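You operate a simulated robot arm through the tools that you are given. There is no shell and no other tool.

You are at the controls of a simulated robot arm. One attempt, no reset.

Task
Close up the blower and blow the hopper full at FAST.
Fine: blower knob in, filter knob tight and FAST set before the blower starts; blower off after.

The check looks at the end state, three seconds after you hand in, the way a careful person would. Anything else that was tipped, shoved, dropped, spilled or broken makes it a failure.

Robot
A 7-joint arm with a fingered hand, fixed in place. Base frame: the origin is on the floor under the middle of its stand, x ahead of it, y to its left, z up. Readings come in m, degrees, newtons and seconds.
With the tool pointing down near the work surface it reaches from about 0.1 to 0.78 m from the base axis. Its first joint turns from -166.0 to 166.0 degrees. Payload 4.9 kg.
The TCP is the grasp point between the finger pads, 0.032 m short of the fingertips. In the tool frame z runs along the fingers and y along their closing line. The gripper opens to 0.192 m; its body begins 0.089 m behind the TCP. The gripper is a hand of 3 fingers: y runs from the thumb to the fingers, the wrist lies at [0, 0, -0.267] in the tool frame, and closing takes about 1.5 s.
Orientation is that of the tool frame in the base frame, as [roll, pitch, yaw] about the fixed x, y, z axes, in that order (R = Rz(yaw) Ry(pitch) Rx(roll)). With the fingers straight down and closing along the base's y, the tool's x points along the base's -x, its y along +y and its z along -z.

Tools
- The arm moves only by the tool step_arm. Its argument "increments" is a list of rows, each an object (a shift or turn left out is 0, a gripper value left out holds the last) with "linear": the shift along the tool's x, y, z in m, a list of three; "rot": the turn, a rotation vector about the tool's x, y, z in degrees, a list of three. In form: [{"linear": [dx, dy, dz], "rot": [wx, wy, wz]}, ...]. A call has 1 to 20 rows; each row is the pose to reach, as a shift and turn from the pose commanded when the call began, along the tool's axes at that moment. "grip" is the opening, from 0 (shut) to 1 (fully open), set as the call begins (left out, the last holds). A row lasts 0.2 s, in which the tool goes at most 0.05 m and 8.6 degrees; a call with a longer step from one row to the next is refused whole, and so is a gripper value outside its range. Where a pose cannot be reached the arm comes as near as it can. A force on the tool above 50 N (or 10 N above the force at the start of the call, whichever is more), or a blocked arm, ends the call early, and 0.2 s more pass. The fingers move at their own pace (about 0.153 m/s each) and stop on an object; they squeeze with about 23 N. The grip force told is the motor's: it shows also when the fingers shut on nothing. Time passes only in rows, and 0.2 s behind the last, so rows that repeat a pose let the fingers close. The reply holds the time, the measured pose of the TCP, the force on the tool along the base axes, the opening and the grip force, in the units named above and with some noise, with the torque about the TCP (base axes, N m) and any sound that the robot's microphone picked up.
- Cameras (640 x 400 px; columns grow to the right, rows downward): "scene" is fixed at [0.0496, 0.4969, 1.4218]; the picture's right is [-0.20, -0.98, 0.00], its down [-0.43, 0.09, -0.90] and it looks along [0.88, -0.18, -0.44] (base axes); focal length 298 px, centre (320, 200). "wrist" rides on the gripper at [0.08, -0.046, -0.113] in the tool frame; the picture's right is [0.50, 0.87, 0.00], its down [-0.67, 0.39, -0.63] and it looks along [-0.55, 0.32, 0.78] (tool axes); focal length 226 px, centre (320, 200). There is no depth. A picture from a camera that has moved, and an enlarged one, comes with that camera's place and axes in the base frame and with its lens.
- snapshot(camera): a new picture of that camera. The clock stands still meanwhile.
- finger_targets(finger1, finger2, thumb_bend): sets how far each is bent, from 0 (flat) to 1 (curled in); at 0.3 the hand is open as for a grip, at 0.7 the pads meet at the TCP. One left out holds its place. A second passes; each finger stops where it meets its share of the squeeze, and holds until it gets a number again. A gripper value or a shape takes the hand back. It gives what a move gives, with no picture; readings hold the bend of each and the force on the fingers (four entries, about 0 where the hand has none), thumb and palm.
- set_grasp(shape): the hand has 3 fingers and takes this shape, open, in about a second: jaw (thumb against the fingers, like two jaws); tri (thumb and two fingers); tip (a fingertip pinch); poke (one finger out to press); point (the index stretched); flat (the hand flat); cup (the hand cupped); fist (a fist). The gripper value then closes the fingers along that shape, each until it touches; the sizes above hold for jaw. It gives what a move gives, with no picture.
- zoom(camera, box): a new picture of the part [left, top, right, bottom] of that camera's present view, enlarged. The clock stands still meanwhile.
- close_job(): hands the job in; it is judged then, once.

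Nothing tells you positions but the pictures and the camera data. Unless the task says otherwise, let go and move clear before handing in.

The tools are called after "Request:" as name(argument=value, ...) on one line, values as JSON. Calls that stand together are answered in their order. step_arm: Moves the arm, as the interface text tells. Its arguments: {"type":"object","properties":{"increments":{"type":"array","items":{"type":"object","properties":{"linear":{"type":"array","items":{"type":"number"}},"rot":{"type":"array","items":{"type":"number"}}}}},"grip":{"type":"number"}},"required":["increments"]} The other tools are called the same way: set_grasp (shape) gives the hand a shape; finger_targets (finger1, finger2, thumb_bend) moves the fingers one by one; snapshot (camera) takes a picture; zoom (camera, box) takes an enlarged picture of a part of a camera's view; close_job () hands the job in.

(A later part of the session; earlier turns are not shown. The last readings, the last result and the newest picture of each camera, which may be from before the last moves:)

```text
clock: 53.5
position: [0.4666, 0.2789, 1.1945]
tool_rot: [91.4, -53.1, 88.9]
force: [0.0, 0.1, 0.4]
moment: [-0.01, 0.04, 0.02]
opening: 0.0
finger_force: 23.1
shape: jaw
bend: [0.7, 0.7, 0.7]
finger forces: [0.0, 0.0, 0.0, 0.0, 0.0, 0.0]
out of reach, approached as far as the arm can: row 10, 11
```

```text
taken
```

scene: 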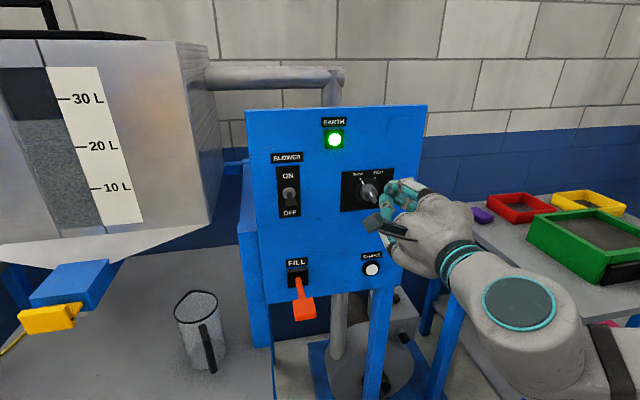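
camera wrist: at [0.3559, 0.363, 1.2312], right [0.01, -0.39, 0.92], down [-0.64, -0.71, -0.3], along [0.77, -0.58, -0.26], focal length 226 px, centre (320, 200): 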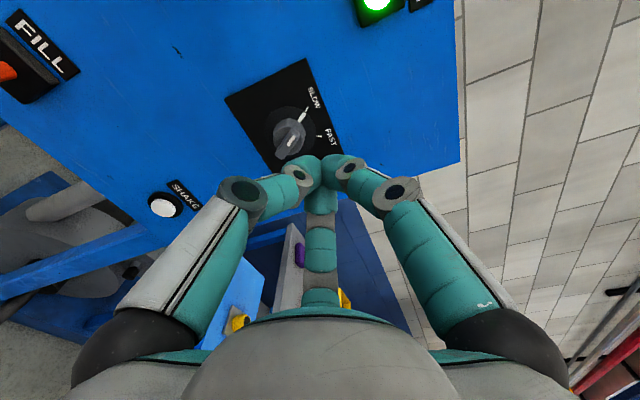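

The hand is level with the camera on top, and the bar of the selector is near (0.56, 0.287, 1.167). I'll open the fingers, pre-position in front of it, and test in free space whether the wrist can roll the full clockwise turn.

Request:
step_arm(increments=[{"linear": [-0.0107, -0.0117, 0.017], "rot": [0, 0, 5]}, {"linear": [-0.0214, -0.0234, 0.0333], "rot": [0, 0, 9]}, {"linear": [-0.0214, -0.0234, 0.0333], "rot": [0, 0, 17]}, {"linear": [-0.0214, -0.0234, 0.0333], "rot": [0, 0, 25]}, {"linear": [-0.0214, -0.0234, 0.0333], "rot": [0, 0, 33]}, {"linear": [-0.0214, -0.0234, 0.0333], "rot": [0, 0, 41]}, {"linear": [-0.0214, -0.0234, 0.0333], "rot": [0, 0, 49]}, {"linear": [-0.0214, -0.0234, 0.0333], "rot": [0, 0, 57]}, {"linear": [-0.0214, -0.0234, 0.0333], "rot": [0, 0, 65]}, {"linear": [-0.0214, -0.0234, 0.0333], "rot": [0, 0, 70]}, {"linear": [-0.0214, -0.0234, 0.0333], "rot": [0, 0, 70]}], grip=0.45)

Request:
snapshot(camera="wrist")

```text
clock: 55.9
position: [0.5886, 0.1146, 1.337]
tool_rot: [-106.2, -56.7, -67.3]
force: [0.0, -0.1, -0.4]
moment: [0.02, -0.03, 0.02]
opening: 0.0865
finger_force: 0.0
shape: jaw
bend: [0.39, 0.39, 0.7]
finger forces: [0.0, 0.1, 0.1, 0.1, 0.0, 0.1]
out of reach, approached as far as the arm can: row 1, 2, 3, 4, 5, 6, 7, 8, 9, 10, 11
```

```text
taken
camera wrist: at [0.4935, 0.0946, 1.4431], right [0.15, -0.99, -0.04], down [-0.74, -0.08, -0.67], along [0.66, 0.13, -0.74], focal length 226 px, centre (320, 200)
```

wrist: 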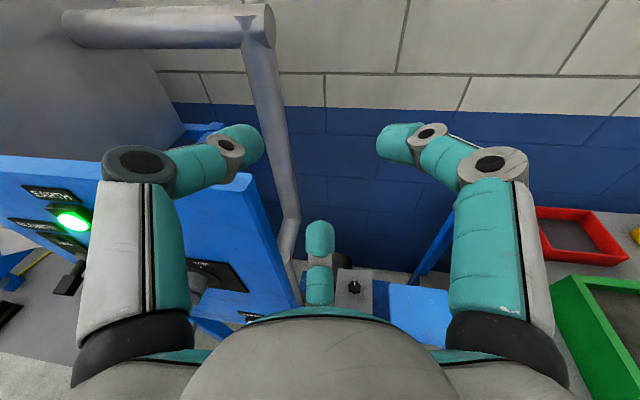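

That roll ran into a joint limit, and the arm swung to (0.589, 0.115, 1.337), though there was no contact force. I'll check the scene before moving back.

Request:
snapshot(camera="scene")

```text
taken
```

scene: 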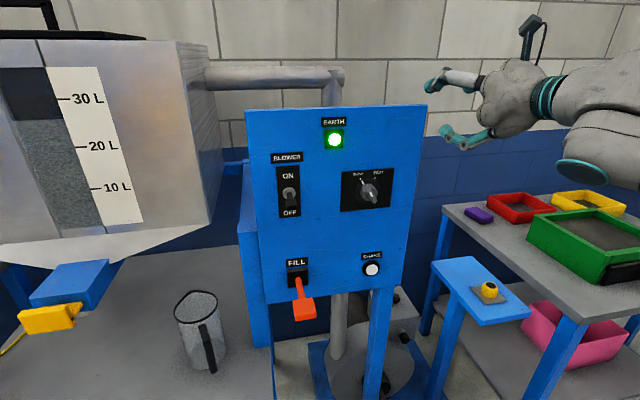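

Nothing was disturbed. I'll back the hand away from the panel and tilt it back toward pointing down, then unwind the roll.

Request:
step_arm(increments=[{"linear": [-0.0127, -0.0122, -0.0273], "rot": [-3, -5.1, 0.9]}, {"linear": [-0.0254, -0.0244, -0.0547], "rot": [-7, -11.7, 2.1]}, {"linear": [-0.038, -0.0365, -0.082], "rot": [-11, -18.4, 3.4]}, {"linear": [-0.0507, -0.0487, -0.1093], "rot": [-15, -25.1, 4.6]}, {"linear": [-0.0507, -0.0487, -0.1093], "rot": [-19, -31.8, 5.8]}, {"linear": [-0.0507, -0.0487, -0.1093], "rot": [-23, -38.5, 7]}, {"linear": [-0.0507, -0.0487, -0.1093], "rot": [-27, -45.2, 8.3]}, {"linear": [-0.0507, -0.0487, -0.1093], "rot": [-30.4, -50.9, 9.3]}, {"linear": [-0.0507, -0.0487, -0.1093], "rot": [-30.4, -50.9, 9.3]}], grip=0)

```text
clock: 57.9
position: [0.4628, 0.1634, 1.3292]
tool_rot: [-161.5, -13.5, -31.3]
force: [0.1, -0.7, 0.1]
moment: [0.0, -0.02, 0.04]
opening: 0.0002
finger_force: 23.1
shape: jaw
bend: [0.7, 0.7, 0.7]
finger forces: [0.0, 0.0, 0.0, 0.0, 0.1, 0.0]
```

The hand is back at (0.463, 0.163, 1.329), pointing mostly down. I'll unwind the roll the other way toward the starting orientation.

Request:
step_arm(increments=[{"rot": [0, 0, -8.5]}, {"rot": [0, 0, -17]}, {"rot": [0, 0, -25.5]}, {"rot": [0, 0, -34]}, {"rot": [0, 0, -42.5]}, {"rot": [0, 0, -51]}, {"rot": [0, 0, -59.5]}, {"rot": [0, 0, -68]}, {"rot": [0, 0, -76.5]}, {"rot": [0, 0, -85]}, {"rot": [0, 0, -93.5]}, {"rot": [0, 0, -102]}, {"rot": [0, 0, -110.5]}, {"rot": [0, 0, -119]}, {"rot": [0, 0, -127.5]}, {"rot": [0, 0, -136]}, {"rot": [0, 0, -144.5]}, {"rot": [0, 0, -153]}, {"rot": [0, 0, -161.5]}, {"rot": [0, 0, -170]}])

```text
clock: 62.1
position: [0.4625, 0.1645, 1.3285]
tool_rot: [159.5, 10.3, 139.0]
force: [-0.6, -0.9, -0.3]
moment: [-0.02, -0.02, 0.03]
opening: 0.0
finger_force: 23.1
shape: jaw
bend: [0.7, 0.7, 0.7]
finger forces: [0.0, 0.1, 0.1, 0.0, 0.1, 0.0]
```

I'll now take the hand level in front of the selector with the opposite roll, which is in the middle of the wrist's range. The jaws will be square to the selector bar.

Request:
step_arm(increments=[{"linear": [0.0066, 0.0045, 0.0154], "rot": [0, -6.14, -5.42]}, {"linear": [0.0133, 0.0091, 0.0308], "rot": [0, -12.3, -10.8]}, {"linear": [0.0199, 0.0136, 0.0461], "rot": [0, -18.4, -16.3]}, {"linear": [0.0265, 0.0181, 0.0615], "rot": [0, -24.6, -21.7]}, {"linear": [0.0332, 0.0227, 0.0769], "rot": [0, -30.7, -27.1]}, {"linear": [0.0398, 0.0272, 0.0923], "rot": [0, -36.9, -32.5]}, {"linear": [0.0464, 0.0317, 0.1076], "rot": [0, -43, -37.9]}, {"linear": [0.0531, 0.0363, 0.123], "rot": [0, -49.1, -43.3]}, {"linear": [0.0597, 0.0408, 0.1384], "rot": [0, -55.3, -48.8]}, {"linear": [0.0663, 0.0453, 0.1538], "rot": [0, -61.4, -54.2]}, {"linear": [0.073, 0.0499, 0.1691], "rot": [0, -67.6, -59.6]}, {"linear": [0.0796, 0.0544, 0.1845], "rot": [0.07, -73.7, -65]}, {"linear": [0.0796, 0.0544, 0.1845], "rot": [0.07, -73.7, -65]}])

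Request:
snapshot(camera="wrist")

Request:
snapshot(camera="scene")

```text
clock: 64.9
position: [0.4987, 0.2856, 1.1625]
tool_rot: [-90.2, 62.1, -90.3]
force: [0.1, -0.1, 0.0]
moment: [0.01, 0.0, 0.0]
opening: 0.0
finger_force: 23.5
shape: jaw
bend: [0.7, 0.7, 0.7]
finger forces: [0.0, 0.1, 0.0, 0.0, 0.0, 0.1]
```

```text
taken
camera wrist: at [0.3863, 0.2074, 1.1132], right [0.0, 0.53, -0.85], down [-0.63, 0.66, 0.41], along [0.78, 0.53, 0.33], focal length 226 px, centre (320, 200)
```

wrist: 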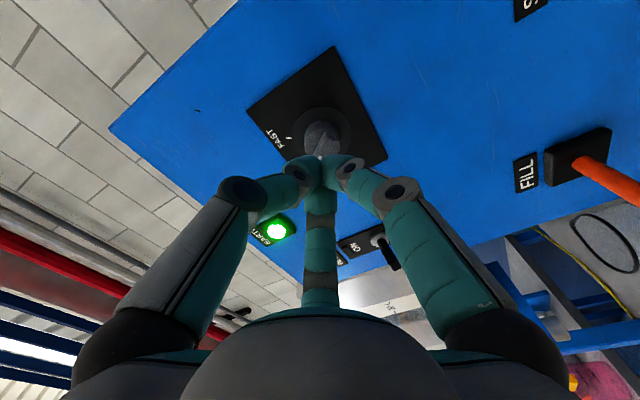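

```text
taken
```

scene: 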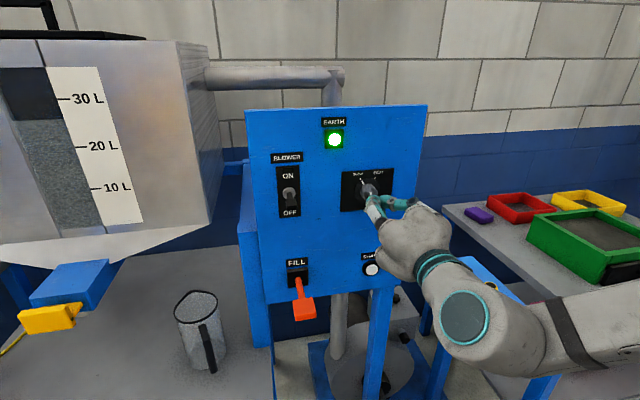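

That reached exactly: (0.499, 0.286, 1.163), level and pointing at the selector. I'll open the fingers here, clear of the bar, and check alignment.

Request:
step_arm(increments=[{"linear": [0, 0, 0]}, {"linear": [0, 0, 0]}, {"linear": [0, 0, 0]}], grip=0.4)

Request:
zoom(camera="wrist", box=[220, 60, 420, 200])

Request:
zoom(camera="scene", box=[330, 155, 430, 235])

```text
clock: 65.7
position: [0.4992, 0.2839, 1.1619]
tool_rot: [-90.3, 62.0, -90.4]
force: [-0.1, 0.8, -0.3]
moment: [-0.03, 0.03, 0.0]
opening: 0.0763
finger_force: 0.1
shape: jaw
bend: [0.42, 0.42, 0.7]
finger forces: [0.1, 0.0, 0.0, 0.0, 0.1, 0.0]
```

```text
2.86 times, centred on (320, 130) of wrist
camera zoom: at [0.3862, 0.2074, 1.1135], right [0.0, 0.53, -0.85], down [-0.63, 0.66, 0.41], along [0.78, 0.53, 0.33], focal length 646 px, centre (320, 400)
```

zoom: 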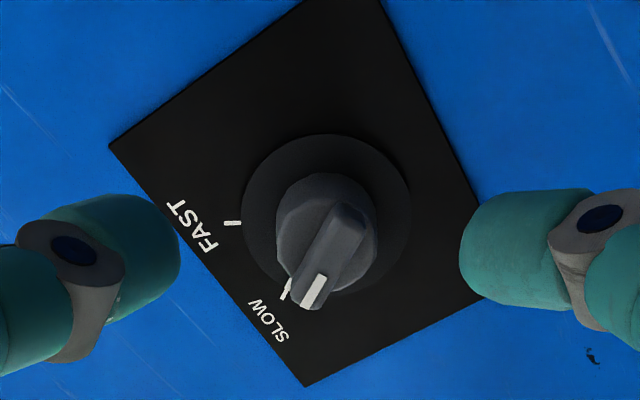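

```text
5.00 times, centred on (380, 195) of scene
camera zoom: at [0.0496, 0.4969, 1.4218], right [-0.2, -0.98, 0.0], down [-0.43, 0.09, -0.9], along [0.88, -0.18, -0.44], focal length 1490 px, centre (20, 225)
```

zoom: 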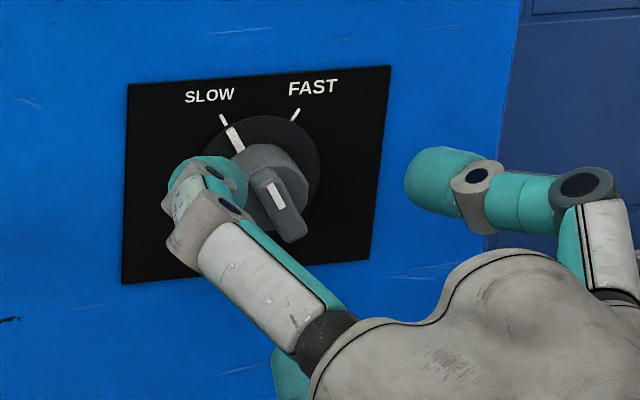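

The selector axis refines to y≈0.282, z≈1.158, with the bar between the thumb and right finger. I'll move in so the fingertips straddle the bar, then close.

Request:
step_arm(increments=[{"linear": [0.0045, 0, 0.012]}, {"linear": [0.0045, 0, 0.025]}, {"linear": [0.0045, 0, 0.038]}, {"linear": [0.0045, 0, 0.049]}, {"linear": [0.0045, 0, 0.049]}])

Request:
zoom(camera="wrist", box=[220, 80, 420, 260])

Request:
zoom(camera="scene", box=[330, 155, 430, 235])

```text
clock: 66.9
position: [0.5501, 0.2833, 1.1588]
tool_rot: [-90.3, 62.1, -90.3]
force: [0.6, 0.3, 1.0]
moment: [0.01, -0.02, -0.02]
opening: 0.076
finger_force: 0.1
shape: jaw
bend: [0.42, 0.42, 0.7]
finger forces: [0.0, 0.1, 0.0, 0.0, 0.0, 0.0]
```

```text
2.22 times, centred on (320, 170) of wrist
camera zoom: at [0.4371, 0.2043, 1.109], right [0.0, 0.53, -0.85], down [-0.63, 0.66, 0.41], along [0.78, 0.53, 0.33], focal length 502 px, centre (320, 267)
```

zoom: 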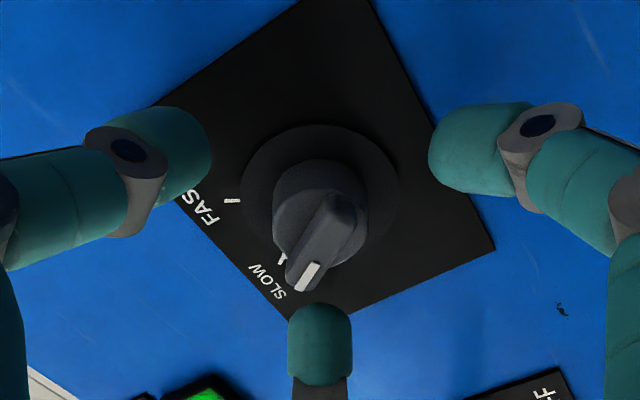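

```text
5.00 times, centred on (380, 195) of scene
camera zoom: at [0.0496, 0.4969, 1.4218], right [-0.2, -0.98, 0.0], down [-0.43, 0.09, -0.9], along [0.88, -0.18, -0.44], focal length 1490 px, centre (20, 225)
```

zoom: 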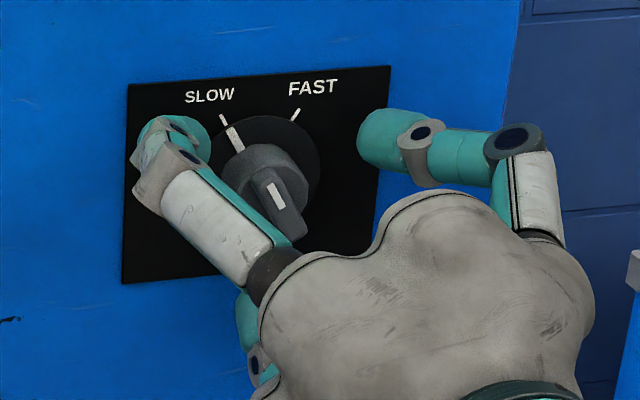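

The bar sits between the fingertips with no contact yet. I'll close on it.

Request:
step_arm(increments=[{"linear": [0, 0, 0]}, {"linear": [0, 0, 0]}, {"linear": [0, 0, 0]}, {"linear": [0, 0, 0]}, {"linear": [0, 0, 0]}], grip=0)

Request:
zoom(camera="wrist", box=[220, 80, 420, 260])

Request:
zoom(camera="scene", box=[330, 155, 430, 235])

```text
clock: 68.1
position: [0.5503, 0.2827, 1.159]
tool_rot: [-90.3, 62.1, -90.5]
force: [8.5, -1.1, -0.3]
moment: [-0.02, 0.0, -0.08]
opening: 0.0247
finger_force: 23.0
shape: jaw
bend: [0.75, 0.77, 0.7]
finger forces: [18.9, 16.4, 0.0, 0.1, 20.7, 0.0]
```

```text
2.22 times, centred on (320, 170) of wrist
camera zoom: at [0.4372, 0.2042, 1.109], right [0.0, 0.53, -0.85], down [-0.63, 0.66, 0.41], along [0.78, 0.53, 0.33], focal length 502 px, centre (320, 267)
```

zoom: 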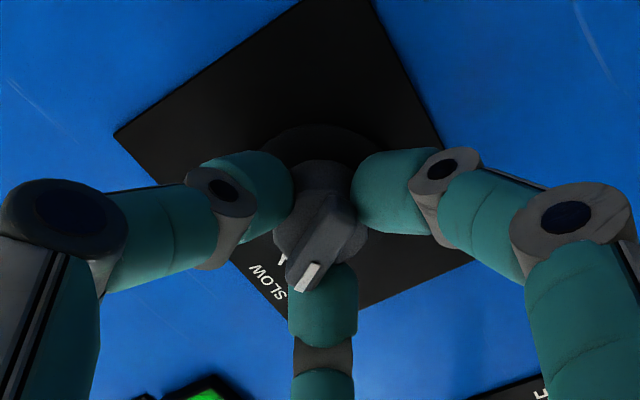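

```text
5.00 times, centred on (380, 195) of scene
camera zoom: at [0.0496, 0.4969, 1.4218], right [-0.2, -0.98, 0.0], down [-0.43, 0.09, -0.9], along [0.88, -0.18, -0.44], focal length 1490 px, centre (20, 225)
```

zoom: 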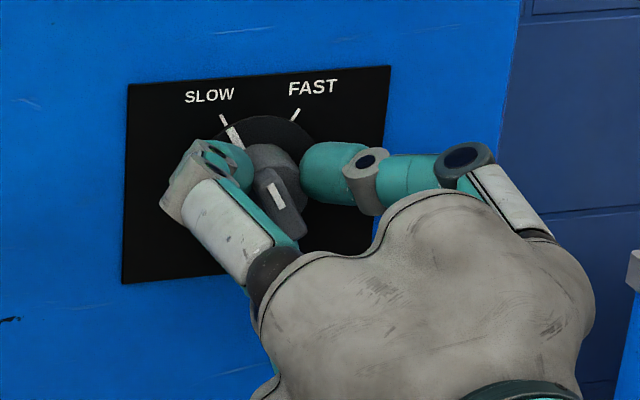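

The grip on the selector cap is good. I'll rotate clockwise as seen from the front, 40° first.

Request:
step_arm(increments=[{"rot": [0, 0, 8]}, {"rot": [0, 0, 16]}, {"rot": [0, 0, 24]}, {"rot": [0, 0, 32]}, {"rot": [0, 0, 40]}, {"rot": [0, 0, 40]}])

Request:
zoom(camera="wrist", box=[220, 80, 420, 260])

Request:
zoom(camera="scene", box=[330, 155, 430, 235])

```text
clock: 69.5
position: [0.5501, 0.2817, 1.1573]
tool_rot: [90.9, 77.8, 90.7]
force: [8.9, 8.7, -3.2]
moment: [-0.03, 0.09, 0.12]
opening: 0.0244
finger_force: 22.4
shape: jaw
bend: [0.75, 0.77, 0.7]
finger forces: [22.8, 18.3, 0.1, 0.1, 18.2, 0.0]
```

```text
2.22 times, centred on (320, 170) of wrist
camera zoom: at [0.4374, 0.2541, 1.0693], right [0.0, 0.95, -0.31], down [-0.63, 0.24, 0.74], along [0.78, 0.19, 0.6], focal length 502 px, centre (320, 267)
```

zoom: 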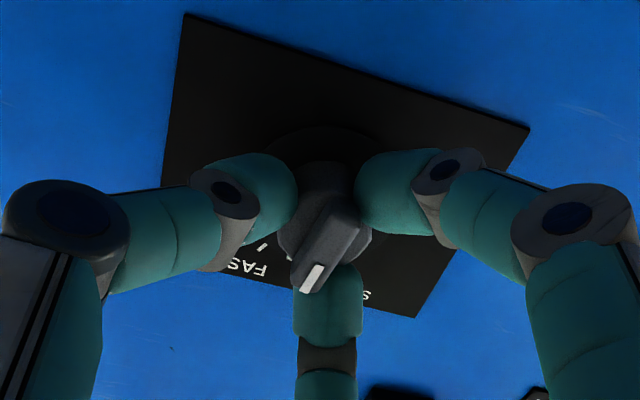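

```text
5.00 times, centred on (380, 195) of scene
camera zoom: at [0.0496, 0.4969, 1.4218], right [-0.2, -0.98, 0.0], down [-0.43, 0.09, -0.9], along [0.88, -0.18, -0.44], focal length 1490 px, centre (20, 225)
```

zoom: 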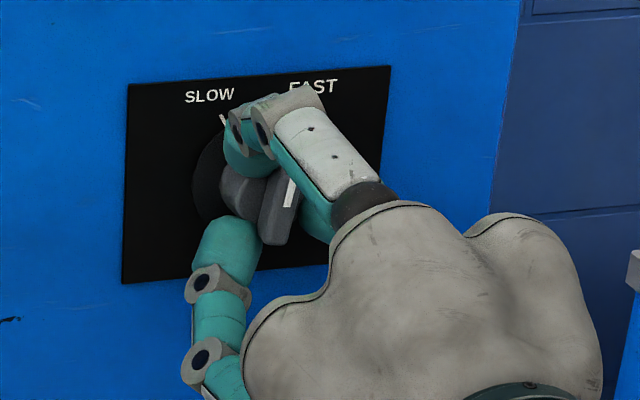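

The knob is turning with the hand. I'll give it about 20° more and check alignment with FAST.

Request:
step_arm(increments=[{"rot": [0, 0, 7]}, {"rot": [0, 0, 14]}, {"rot": [0, 0, 21]}, {"rot": [0, 0, 21]}])

Request:
zoom(camera="wrist", box=[220, 80, 420, 260])

Request:
zoom(camera="scene", box=[330, 155, 430, 235])

```text
clock: 70.5
position: [0.5501, 0.2818, 1.1573]
tool_rot: [90.3, 56.8, 90.2]
force: [4.5, 7.7, -2.0]
moment: [-0.03, 0.11, 0.16]
opening: 0.0241
finger_force: 23.5
shape: jaw
bend: [0.75, 0.77, 0.7]
finger forces: [22.1, 17.4, 0.0, 0.0, 19.7, 0.0]
```

```text
2.22 times, centred on (320, 170) of wrist
camera zoom: at [0.4376, 0.2882, 1.0646], right [0.0, 1.0, 0.06], down [-0.63, -0.04, 0.78], along [0.78, -0.04, 0.63], focal length 502 px, centre (320, 267)
```

zoom: 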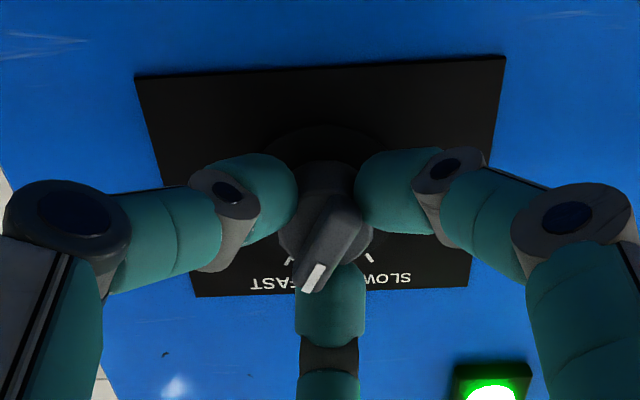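

```text
5.00 times, centred on (380, 195) of scene
camera zoom: at [0.0496, 0.4969, 1.4218], right [-0.2, -0.98, 0.0], down [-0.43, 0.09, -0.9], along [0.88, -0.18, -0.44], focal length 1490 px, centre (20, 225)
```

zoom: 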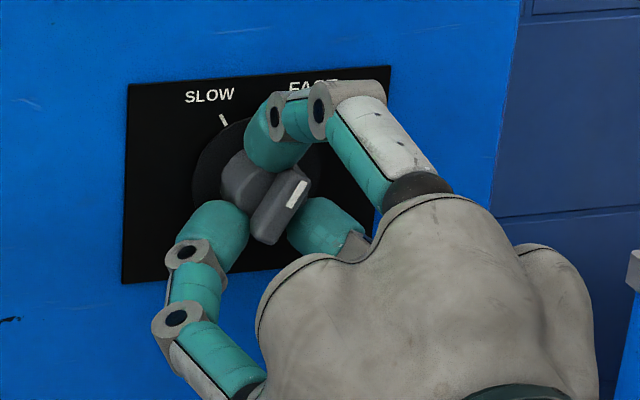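

The bar now points near FAST. I'll zoom in tighter to check the pointer against the tick.

Request:
zoom(camera="wrist", box=[280, 150, 360, 215])

Request:
zoom(camera="scene", box=[360, 165, 410, 205])

```text
6.15 times, centred on (320, 182) of wrist
camera zoom: at [0.4376, 0.2882, 1.0646], right [0.0, 1.0, 0.06], down [-0.63, -0.04, 0.78], along [0.78, -0.04, 0.63], focal length 1391 px, centre (320, 308)
```

zoom: 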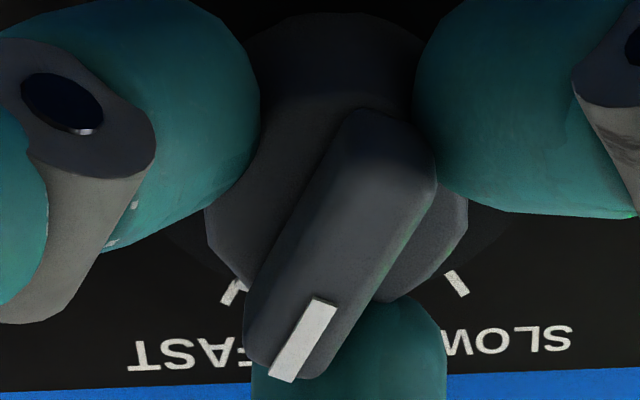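

```text
10.00 times, centred on (385, 185) of scene
camera zoom: at [0.0496, 0.4969, 1.4218], right [-0.2, -0.98, 0.0], down [-0.43, 0.09, -0.9], along [0.88, -0.18, -0.44], focal length 2981 px, centre (-330, 350)
```

zoom: 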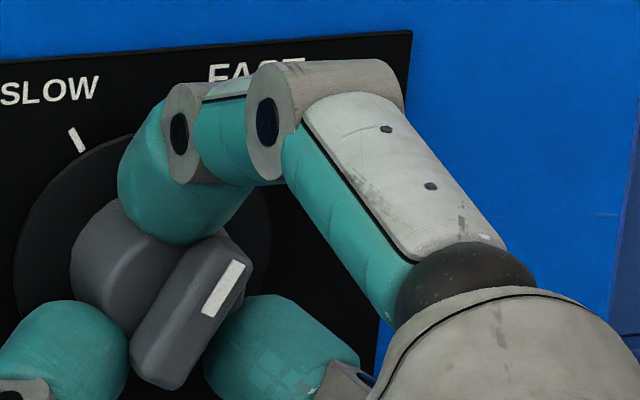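

The bar is about 10° short of the FAST tick, so I'll turn a bit more.

Request:
step_arm(increments=[{"rot": [0, 0, 5]}, {"rot": [0, 0, 11]}, {"rot": [0, 0, 11]}])

Request:
zoom(camera="wrist", box=[280, 150, 360, 215])

Request:
zoom(camera="wrist", box=[220, 80, 420, 260])

```text
clock: 71.3
position: [0.5498, 0.2822, 1.1584]
tool_rot: [90.1, 45.6, 89.9]
force: [11.1, 3.8, 2.0]
moment: [-0.12, 0.01, 0.07]
opening: 0.0238
finger_force: 23.1
shape: jaw
bend: [0.75, 0.76, 0.7]
finger forces: [19.0, 18.5, 0.0, 0.0, 19.4, 0.1]
```

```text
6.15 times, centred on (320, 182) of wrist
camera zoom: at [0.4375, 0.3049, 1.0684], right [0.0, 0.97, 0.25], down [-0.63, -0.19, 0.75], along [0.78, -0.16, 0.61], focal length 1391 px, centre (320, 308)
```

zoom: 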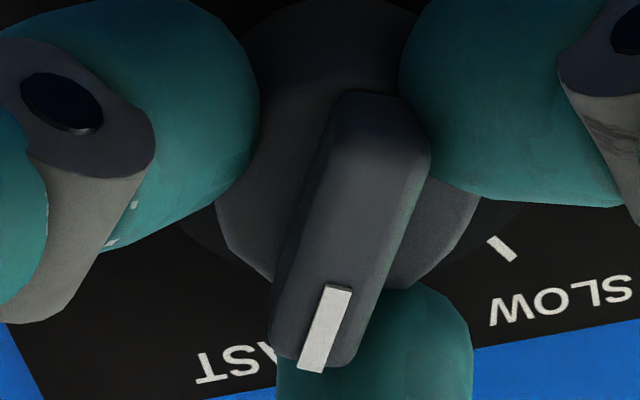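

```text
2.22 times, centred on (320, 170) of wrist
camera zoom: at [0.4375, 0.3049, 1.0684], right [0.0, 0.97, 0.25], down [-0.63, -0.19, 0.75], along [0.78, -0.16, 0.61], focal length 502 px, centre (320, 267)
```

zoom: 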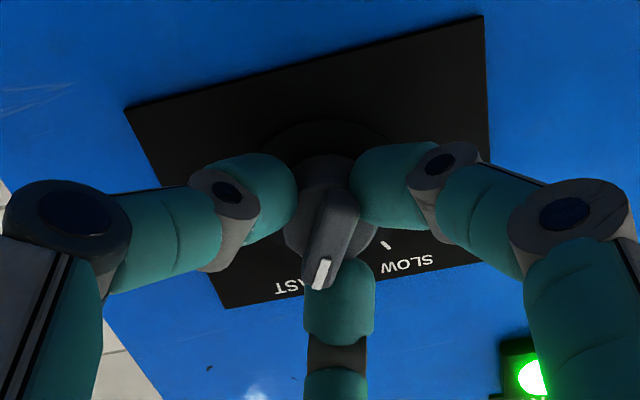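

The bar is now near 31° right of up, while the FAST tick is at about 34–35°, and resistance is rising. I'll turn a little more so it is fully on FAST.

Request:
step_arm(increments=[{"rot": [0, 0, 6]}, {"rot": [0, 0, 12]}, {"rot": [0, 0, 12]}])

Request:
zoom(camera="wrist", box=[280, 150, 360, 215])

```text
clock: 72.1
position: [0.5496, 0.2825, 1.158]
tool_rot: [90.2, 33.8, 89.9]
force: [4.7, -2.6, 4.5]
moment: [-0.33, -0.02, -0.04]
opening: 0.0234
finger_force: 23.2
shape: jaw
bend: [0.75, 0.77, 0.7]
finger forces: [19.3, 19.9, 0.0, 0.0, 21.5, 0.0]
```

```text
6.15 times, centred on (320, 182) of wrist
camera zoom: at [0.4375, 0.3227, 1.0752], right [0.0, 0.9, 0.44], down [-0.63, -0.34, 0.7], along [0.78, -0.28, 0.56], focal length 1391 px, centre (320, 308)
```

zoom: 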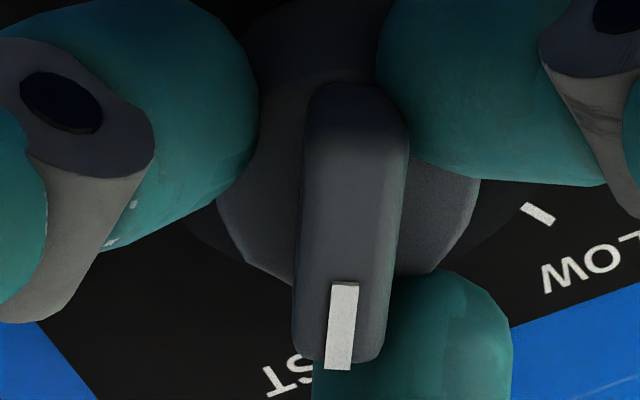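

The bar stayed at about 31° while torque rose to 0.33 N·m, so it is against its FAST stop. I'll relax the twist slightly, open and back straight off to check.

Request:
step_arm(increments=[{"rot": [0, 0, -6]}, {"rot": [0, 0, -8]}])

Request:
step_arm(increments=[{"linear": [0, 0, 0]}, {"linear": [0, 0, 0]}, {"linear": [0, 0, 0]}, {"linear": [0, 0, -0.02]}, {"linear": [0, 0, -0.05]}, {"linear": [0, 0, -0.05]}], grip=0.4)

Request:
snapshot(camera="wrist")

Request:
zoom(camera="scene", box=[330, 155, 430, 235])

```text
clock: 72.7
position: [0.5489, 0.2823, 1.158]
tool_rot: [90.2, 41.9, 89.9]
force: [6.5, 0.9, 3.1]
moment: [-0.06, -0.03, -0.03]
opening: 0.0233
finger_force: 22.5
shape: jaw
bend: [0.75, 0.77, 0.7]
finger forces: [18.5, 18.3, 0.1, 0.1, 21.2, 0.0]
```

```text
clock: 74.1
position: [0.4992, 0.282, 1.1574]
tool_rot: [90.2, 41.9, 90.0]
force: [0.5, 1.0, -0.1]
moment: [-0.03, 0.0, -0.02]
opening: 0.0766
finger_force: 0.0
shape: jaw
bend: [0.42, 0.42, 0.7]
finger forces: [0.1, 0.0, 0.0, 0.0, 0.0, 0.0]
```

```text
taken
camera wrist: at [0.3864, 0.3105, 1.0699], right [0.0, 0.95, 0.31], down [-0.63, -0.24, 0.74], along [0.78, -0.2, 0.6], focal length 226 px, centre (320, 200)
```

wrist: 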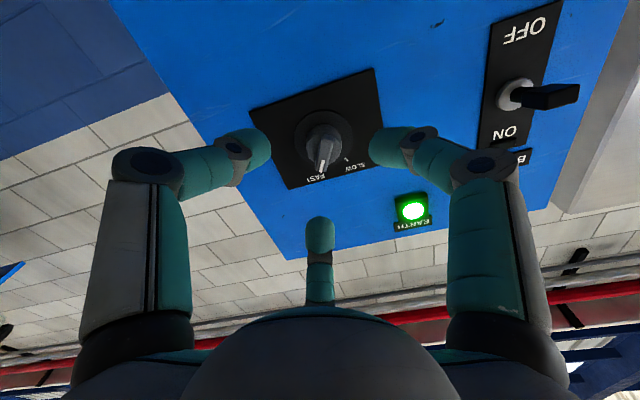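

```text
5.00 times, centred on (380, 195) of scene
camera zoom: at [0.0496, 0.4969, 1.4218], right [-0.2, -0.98, 0.0], down [-0.43, 0.09, -0.9], along [0.88, -0.18, -0.44], focal length 1490 px, centre (20, 225)
```

zoom: 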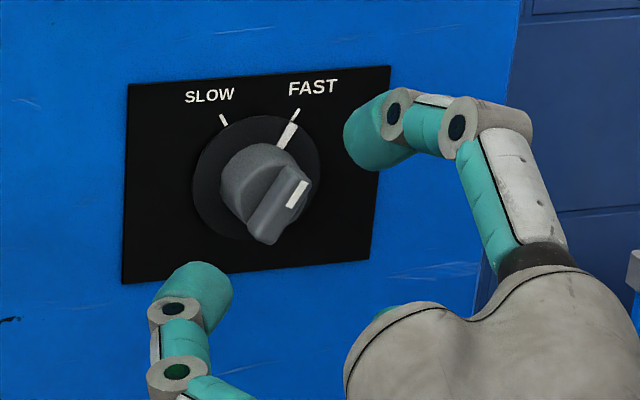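

The pointer is lined up with FAST. Next is the BLOWER toggle, whose lever tip is near (0.554, 0.449, 1.161) and pointing down at OFF. I'll close the fingers and go below it, then push it up.

Request:
step_arm(increments=[{"linear": [0, 0, -0.01]}, {"linear": [0.0293, 0.0091, -0.01], "rot": [0, 0, -8]}, {"linear": [0.0585, 0.0182, -0.01], "rot": [0, 0, -16]}, {"linear": [0.0878, 0.0273, -0.01], "rot": [0, 0, -24]}, {"linear": [0.1171, 0.0363, -0.01], "rot": [0, 0, -32]}, {"linear": [0.1463, 0.0454, -0.01], "rot": [0, 0, -40]}, {"linear": [0.1756, 0.0545, -0.01], "rot": [0, 0, -48]}, {"linear": [0.1756, 0.0545, -0.01], "rot": [0, 0, -48]}], grip=0)

Request:
snapshot(camera="wrist")

Request:
snapshot(camera="scene")

```text
clock: 75.9
position: [0.4905, 0.4498, 1.081]
tool_rot: [163.1, 89.8, 163.1]
force: [0.1, -0.5, 1.3]
moment: [0.01, 0.0, 0.01]
opening: 0.0
finger_force: 22.9
shape: jaw
bend: [0.7, 0.7, 0.7]
finger forces: [0.1, 0.0, 0.0, 0.0, 0.0, 0.0]
```

```text
taken
camera wrist: at [0.3791, 0.4037, 1.0013], right [0.0, 0.87, -0.5], down [-0.63, 0.39, 0.67], along [0.78, 0.31, 0.55], focal length 226 px, centre (320, 200)
```

wrist: 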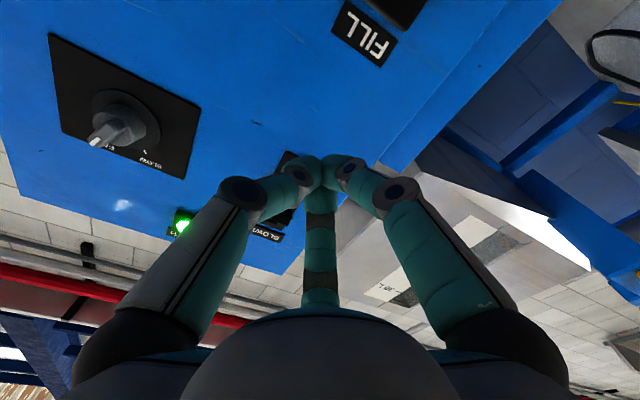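

```text
taken
```

scene: 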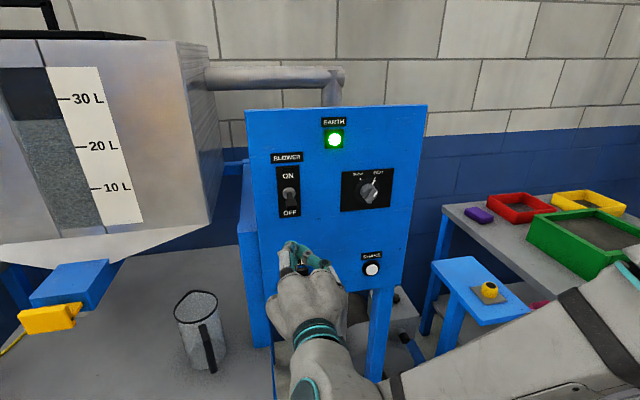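

The hand is below the toggle at (0.49, 0.45, 1.081). I'll move forward under the lever and then up, watching the force and listening.

Request:
step_arm(increments=[{"linear": [0, 0, 0.022]}, {"linear": [0, 0, 0.045]}, {"linear": [0, 0, 0.045]}])

Request:
zoom(camera="scene", box=[260, 145, 360, 265])

Request:
zoom(camera="wrist", box=[220, 100, 420, 240])

```text
clock: 76.7
position: [0.5357, 0.4475, 1.0811]
tool_rot: [134.2, 89.9, 134.2]
force: [-0.3, -0.1, 1.1]
moment: [0.01, 0.0, 0.0]
opening: 0.0003
finger_force: 23.6
shape: jaw
bend: [0.7, 0.7, 0.7]
finger forces: [0.1, 0.0, 0.0, 0.0, 0.0, 0.0]
```

```text
3.33 times, centred on (310, 205) of scene
camera zoom: at [0.0496, 0.4969, 1.4218], right [-0.2, -0.98, 0.0], down [-0.43, 0.09, -0.9], along [0.88, -0.18, -0.44], focal length 994 px, centre (353, 183)
```

zoom: 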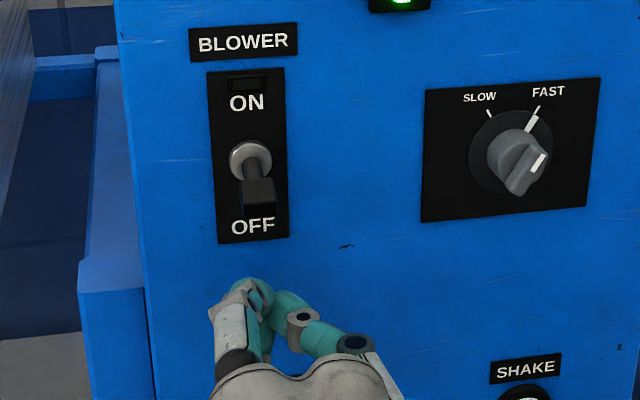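

```text
2.86 times, centred on (320, 170) of wrist
camera zoom: at [0.4238, 0.4021, 1.0008], right [0.0, 0.87, -0.5], down [-0.63, 0.39, 0.67], along [0.78, 0.31, 0.55], focal length 646 px, centre (320, 286)
```

zoom: 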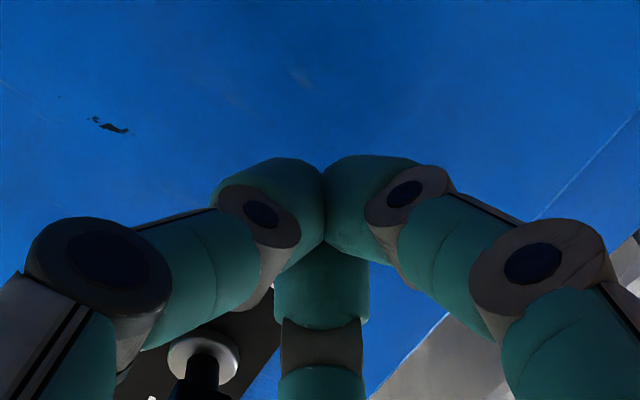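

The hand is directly below the lever, aligned in y. I'll raise it in small steps to flip the toggle up.

Request:
step_arm(increments=[{"linear": [-0.015, 0, 0]}, {"linear": [-0.03, 0, 0]}, {"linear": [-0.045, 0, 0]}, {"linear": [-0.055, 0, 0]}, {"linear": [-0.065, 0, 0]}, {"linear": [-0.075, 0, 0]}])

Request:
zoom(camera="scene", box=[260, 145, 360, 265])

Request:
snapshot(camera="scene")

```text
clock: 78.1
position: [0.5328, 0.45, 1.1485]
tool_rot: [-147.5, 89.2, -147.5]
force: [-13.0, 4.8, -26.5]
moment: [-0.4, -0.09, 0.15]
opening: 0.0
finger_force: 23.2
shape: jaw
bend: [0.7, 0.7, 0.7]
finger forces: [0.0, 29.2, 0.0, 0.0, 0.0, 0.0]
heard: click
```

```text
3.33 times, centred on (310, 205) of scene
camera zoom: at [0.0496, 0.4969, 1.4218], right [-0.2, -0.98, 0.0], down [-0.43, 0.09, -0.9], along [0.88, -0.18, -0.44], focal length 994 px, centre (353, 183)
```

zoom: 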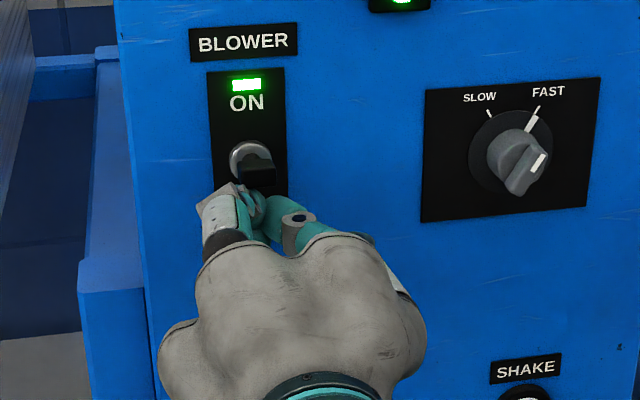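

```text
taken
```

scene: 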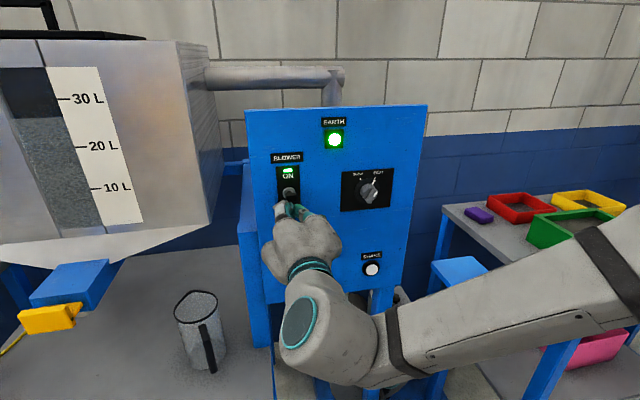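

A click was heard and the ON lamp is lit, so the blower is running. I'll back the hand down and away and check that the toggle stays on and the level isn't rising yet.

Request:
step_arm(increments=[{"linear": [0.02, 0, 0]}, {"linear": [0.04, 0, -0.01]}, {"linear": [0.05, 0, -0.05]}, {"linear": [0.03, 0, -0.09]}])

Request:
snapshot(camera="scene")

Request:
zoom(camera="scene", box=[0, 40, 200, 240])

```text
clock: 79.1
position: [0.443, 0.4498, 1.1295]
tool_rot: [124.4, 89.8, 124.3]
force: [-0.2, -0.2, 0.5]
moment: [-0.02, 0.03, 0.02]
opening: 0.0002
finger_force: 23.0
shape: jaw
bend: [0.7, 0.7, 0.7]
finger forces: [0.0, 0.1, 0.0, 0.0, 0.0, 0.1]
```

```text
taken
```

scene: 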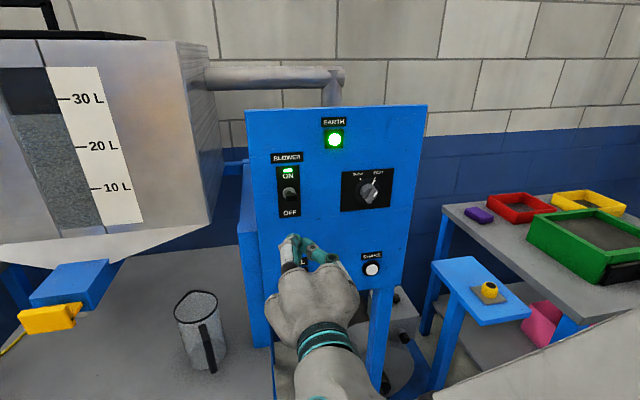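

```text
2.00 times, centred on (100, 140) of scene
camera zoom: at [0.0496, 0.4969, 1.4218], right [-0.2, -0.98, 0.0], down [-0.43, 0.09, -0.9], along [0.88, -0.18, -0.44], focal length 596 px, centre (760, 320)
```

zoom: 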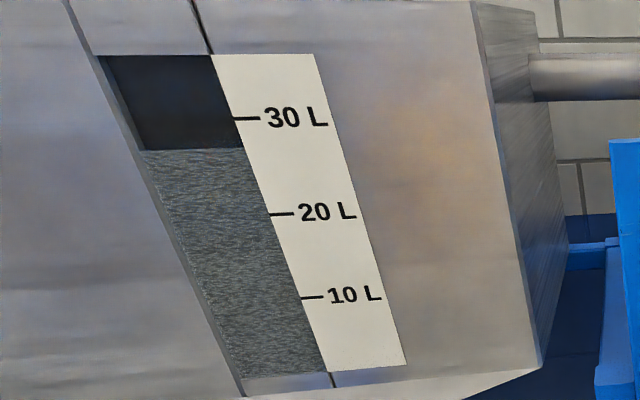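

The ON lamp is lit and the level has already risen from about 25.6 to 26.6 L, so filling starts with the blower, at FAST. I'll pre-position the hand above the toggle now, ready to switch off, and then watch the level in short steps.

Request:
step_arm(increments=[{"linear": [-0.045, 0, 0.01]}, {"linear": [-0.09, 0, 0.03]}, {"linear": [-0.12, 0, 0.07]}, {"linear": [-0.12, 0, 0.092]}])

Request:
zoom(camera="scene", box=[0, 40, 200, 240])

Request:
snapshot(camera="scene")

```text
clock: 80.1
position: [0.5361, 0.4491, 1.2453]
tool_rot: [137.9, 89.7, 137.8]
force: [-0.6, 0.4, 0.7]
moment: [0.0, 0.01, 0.01]
opening: 0.0001
finger_force: 23.1
shape: jaw
bend: [0.7, 0.7, 0.7]
finger forces: [0.1, 0.0, 0.0, 0.0, 0.1, 0.0]
```

```text
2.00 times, centred on (100, 140) of scene
camera zoom: at [0.0496, 0.4969, 1.4218], right [-0.2, -0.98, 0.0], down [-0.43, 0.09, -0.9], along [0.88, -0.18, -0.44], focal length 596 px, centre (760, 320)
```

zoom: 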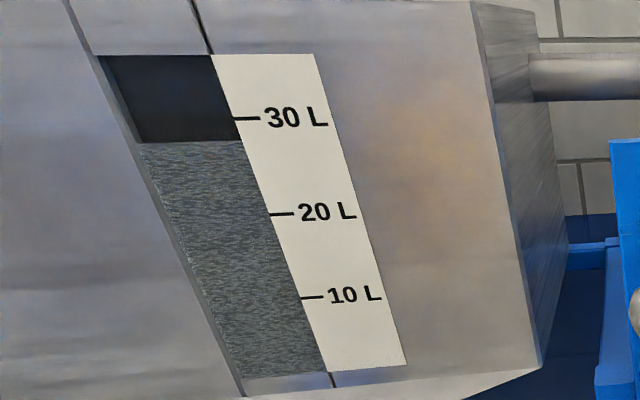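

```text
taken
```

scene: 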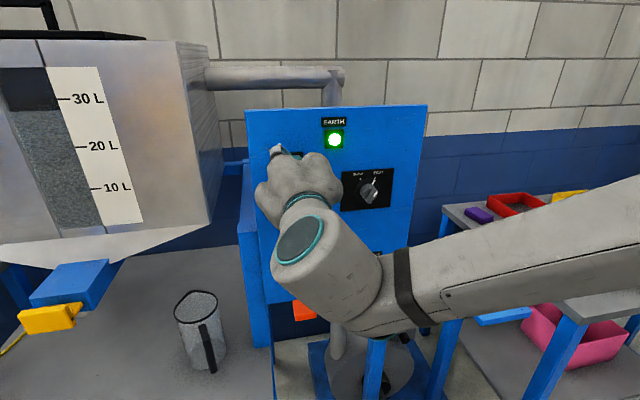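

The level is now about 27.4 L, rising about 0.8 L/s. I'll wait about a second and look again.

Request:
step_arm(increments=[{"linear": [0, 0, 0]}, {"linear": [0, 0, 0]}, {"linear": [0, 0, 0]}, {"linear": [0, 0, 0]}, {"linear": [0, 0, 0]}])

Request:
zoom(camera="scene", box=[0, 0, 240, 150])

Request:
snapshot(camera="wrist")

```text
clock: 81.3
position: [0.535, 0.4495, 1.2437]
tool_rot: [136.2, 89.7, 136.0]
force: [0.4, 0.1, -0.2]
moment: [-0.02, 0.02, -0.02]
opening: 0.0
finger_force: 23.2
shape: jaw
bend: [0.7, 0.7, 0.7]
finger forces: [0.1, 0.1, 0.0, 0.0, 0.0, 0.0]
```

```text
2.67 times, centred on (120, 75) of scene
camera zoom: at [0.0496, 0.4969, 1.4218], right [-0.2, -0.98, 0.0], down [-0.43, 0.09, -0.9], along [0.88, -0.18, -0.44], focal length 795 px, centre (853, 533)
```

zoom: 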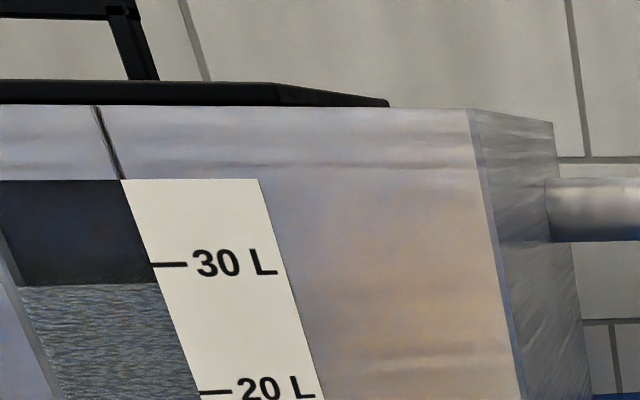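

```text
taken
camera wrist: at [0.4223, 0.4039, 1.1639], right [0.0, 0.87, -0.5], down [-0.63, 0.39, 0.67], along [0.78, 0.31, 0.55], focal length 226 px, centre (320, 200)
```

wrist: 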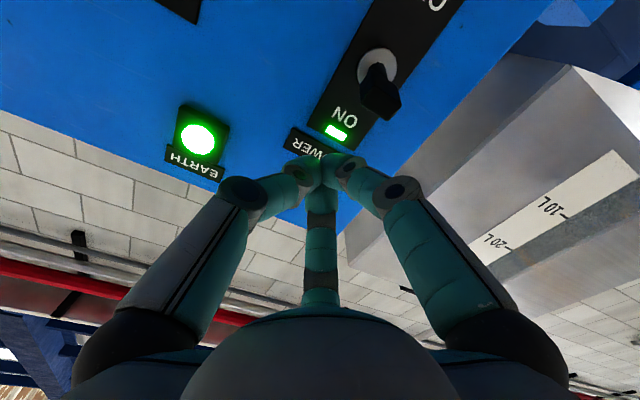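

The level is about 28.4 L, still rising steadily. In the wrist view the toggle is up with its ON lamp lit. I'll keep waiting in short steps.

Request:
step_arm(increments=[{"linear": [0, 0, 0]}, {"linear": [0, 0, 0]}, {"linear": [0, 0, 0]}, {"linear": [0, 0, 0]}, {"linear": [0, 0, 0]}, {"linear": [0, 0, 0]}])

Request:
zoom(camera="scene", box=[0, 0, 240, 150])

```text
clock: 82.7
position: [0.5343, 0.4488, 1.2436]
tool_rot: [136.6, 89.8, 136.3]
force: [0.7, 0.0, -0.5]
moment: [0.01, 0.01, -0.04]
opening: 0.0
finger_force: 22.9
shape: jaw
bend: [0.7, 0.7, 0.7]
finger forces: [0.0, 0.1, 0.0, 0.1, 0.0, 0.0]
```

```text
2.67 times, centred on (120, 75) of scene
camera zoom: at [0.0496, 0.4969, 1.4218], right [-0.2, -0.98, 0.0], down [-0.43, 0.09, -0.9], along [0.88, -0.18, -0.44], focal length 795 px, centre (853, 533)
```

zoom: 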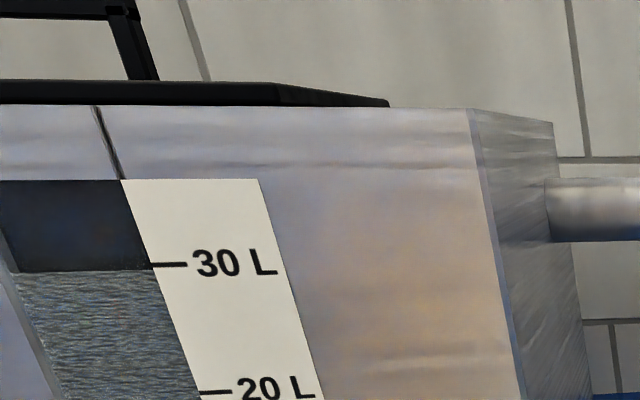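

The level is about 29.5 L, so I'll take another short step.

Request:
step_arm(increments=[{"linear": [0, 0, 0]}, {"linear": [0, 0, 0]}, {"linear": [0, 0, 0]}])

Request:
zoom(camera="scene", box=[0, 0, 240, 150])

Request:
zoom(camera="wrist", box=[150, 0, 450, 190])

```text
clock: 83.5
position: [0.5338, 0.4505, 1.2447]
tool_rot: [136.4, 89.7, 136.3]
force: [0.9, -0.5, 0.3]
moment: [0.01, 0.01, 0.01]
opening: 0.0
finger_force: 23.2
shape: jaw
bend: [0.7, 0.7, 0.7]
finger forces: [0.0, 0.1, 0.0, 0.0, 0.1, 0.0]
```

```text
2.67 times, centred on (120, 75) of scene
camera zoom: at [0.0496, 0.4969, 1.4218], right [-0.2, -0.98, 0.0], down [-0.43, 0.09, -0.9], along [0.88, -0.18, -0.44], focal length 795 px, centre (853, 533)
```

zoom: 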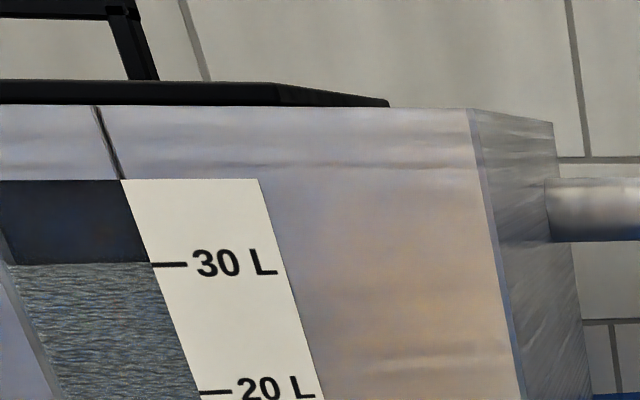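

```text
2.11 times, centred on (300, 95) of wrist
camera zoom: at [0.4223, 0.4039, 1.1639], right [0.0, 0.87, -0.5], down [-0.63, 0.39, 0.67], along [0.78, 0.31, 0.55], focal length 476 px, centre (362, 421)
```

zoom: 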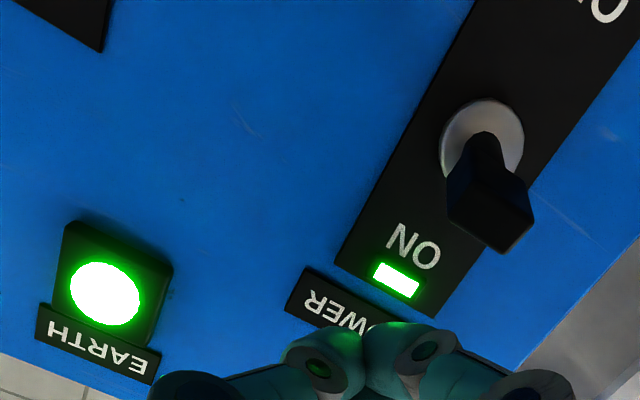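

The level is at the 30 L line, the top mark. I'll take one very short step to see whether it stops there or keeps rising.

Request:
step_arm(increments=[{"linear": [0, 0, 0]}, {"linear": [0, 0, 0]}])

Request:
zoom(camera="scene", box=[0, 40, 120, 115])

Request:
zoom(camera="scene", box=[0, 0, 240, 150])

```text
clock: 84.1
position: [0.5348, 0.4503, 1.2448]
tool_rot: [136.1, 89.7, 135.9]
force: [-1.0, 0.5, -0.3]
moment: [-0.03, -0.02, -0.05]
opening: 0.0
finger_force: 23.5
shape: jaw
bend: [0.7, 0.7, 0.7]
finger forces: [0.0, 0.0, 0.1, 0.1, 0.1, 0.1]
```

```text
5.33 times, centred on (60, 78) of scene
camera zoom: at [0.0496, 0.4969, 1.4218], right [-0.2, -0.98, 0.0], down [-0.43, 0.09, -0.9], along [0.88, -0.18, -0.44], focal length 1590 px, centre (1707, 853)
```

zoom: 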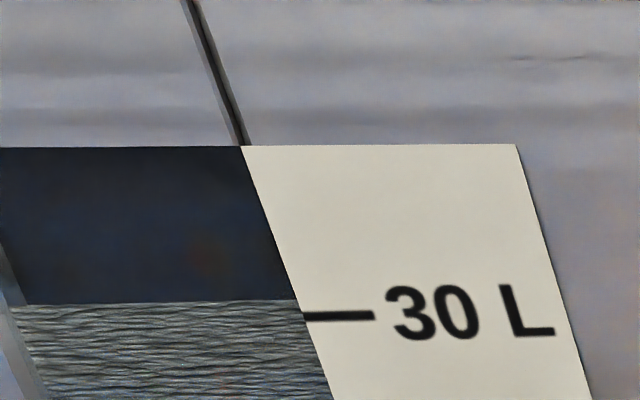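

```text
2.67 times, centred on (120, 75) of scene
camera zoom: at [0.0496, 0.4969, 1.4218], right [-0.2, -0.98, 0.0], down [-0.43, 0.09, -0.9], along [0.88, -0.18, -0.44], focal length 795 px, centre (853, 533)
```

zoom: 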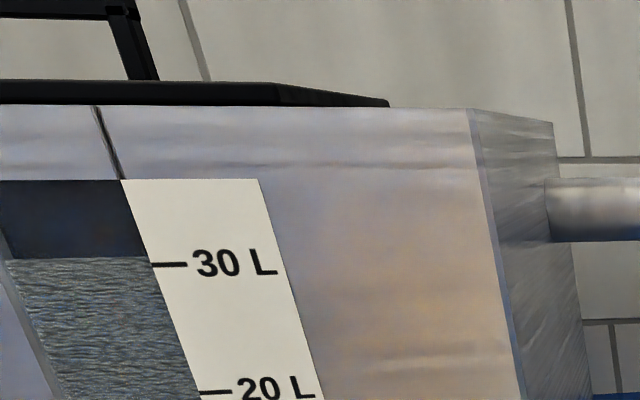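

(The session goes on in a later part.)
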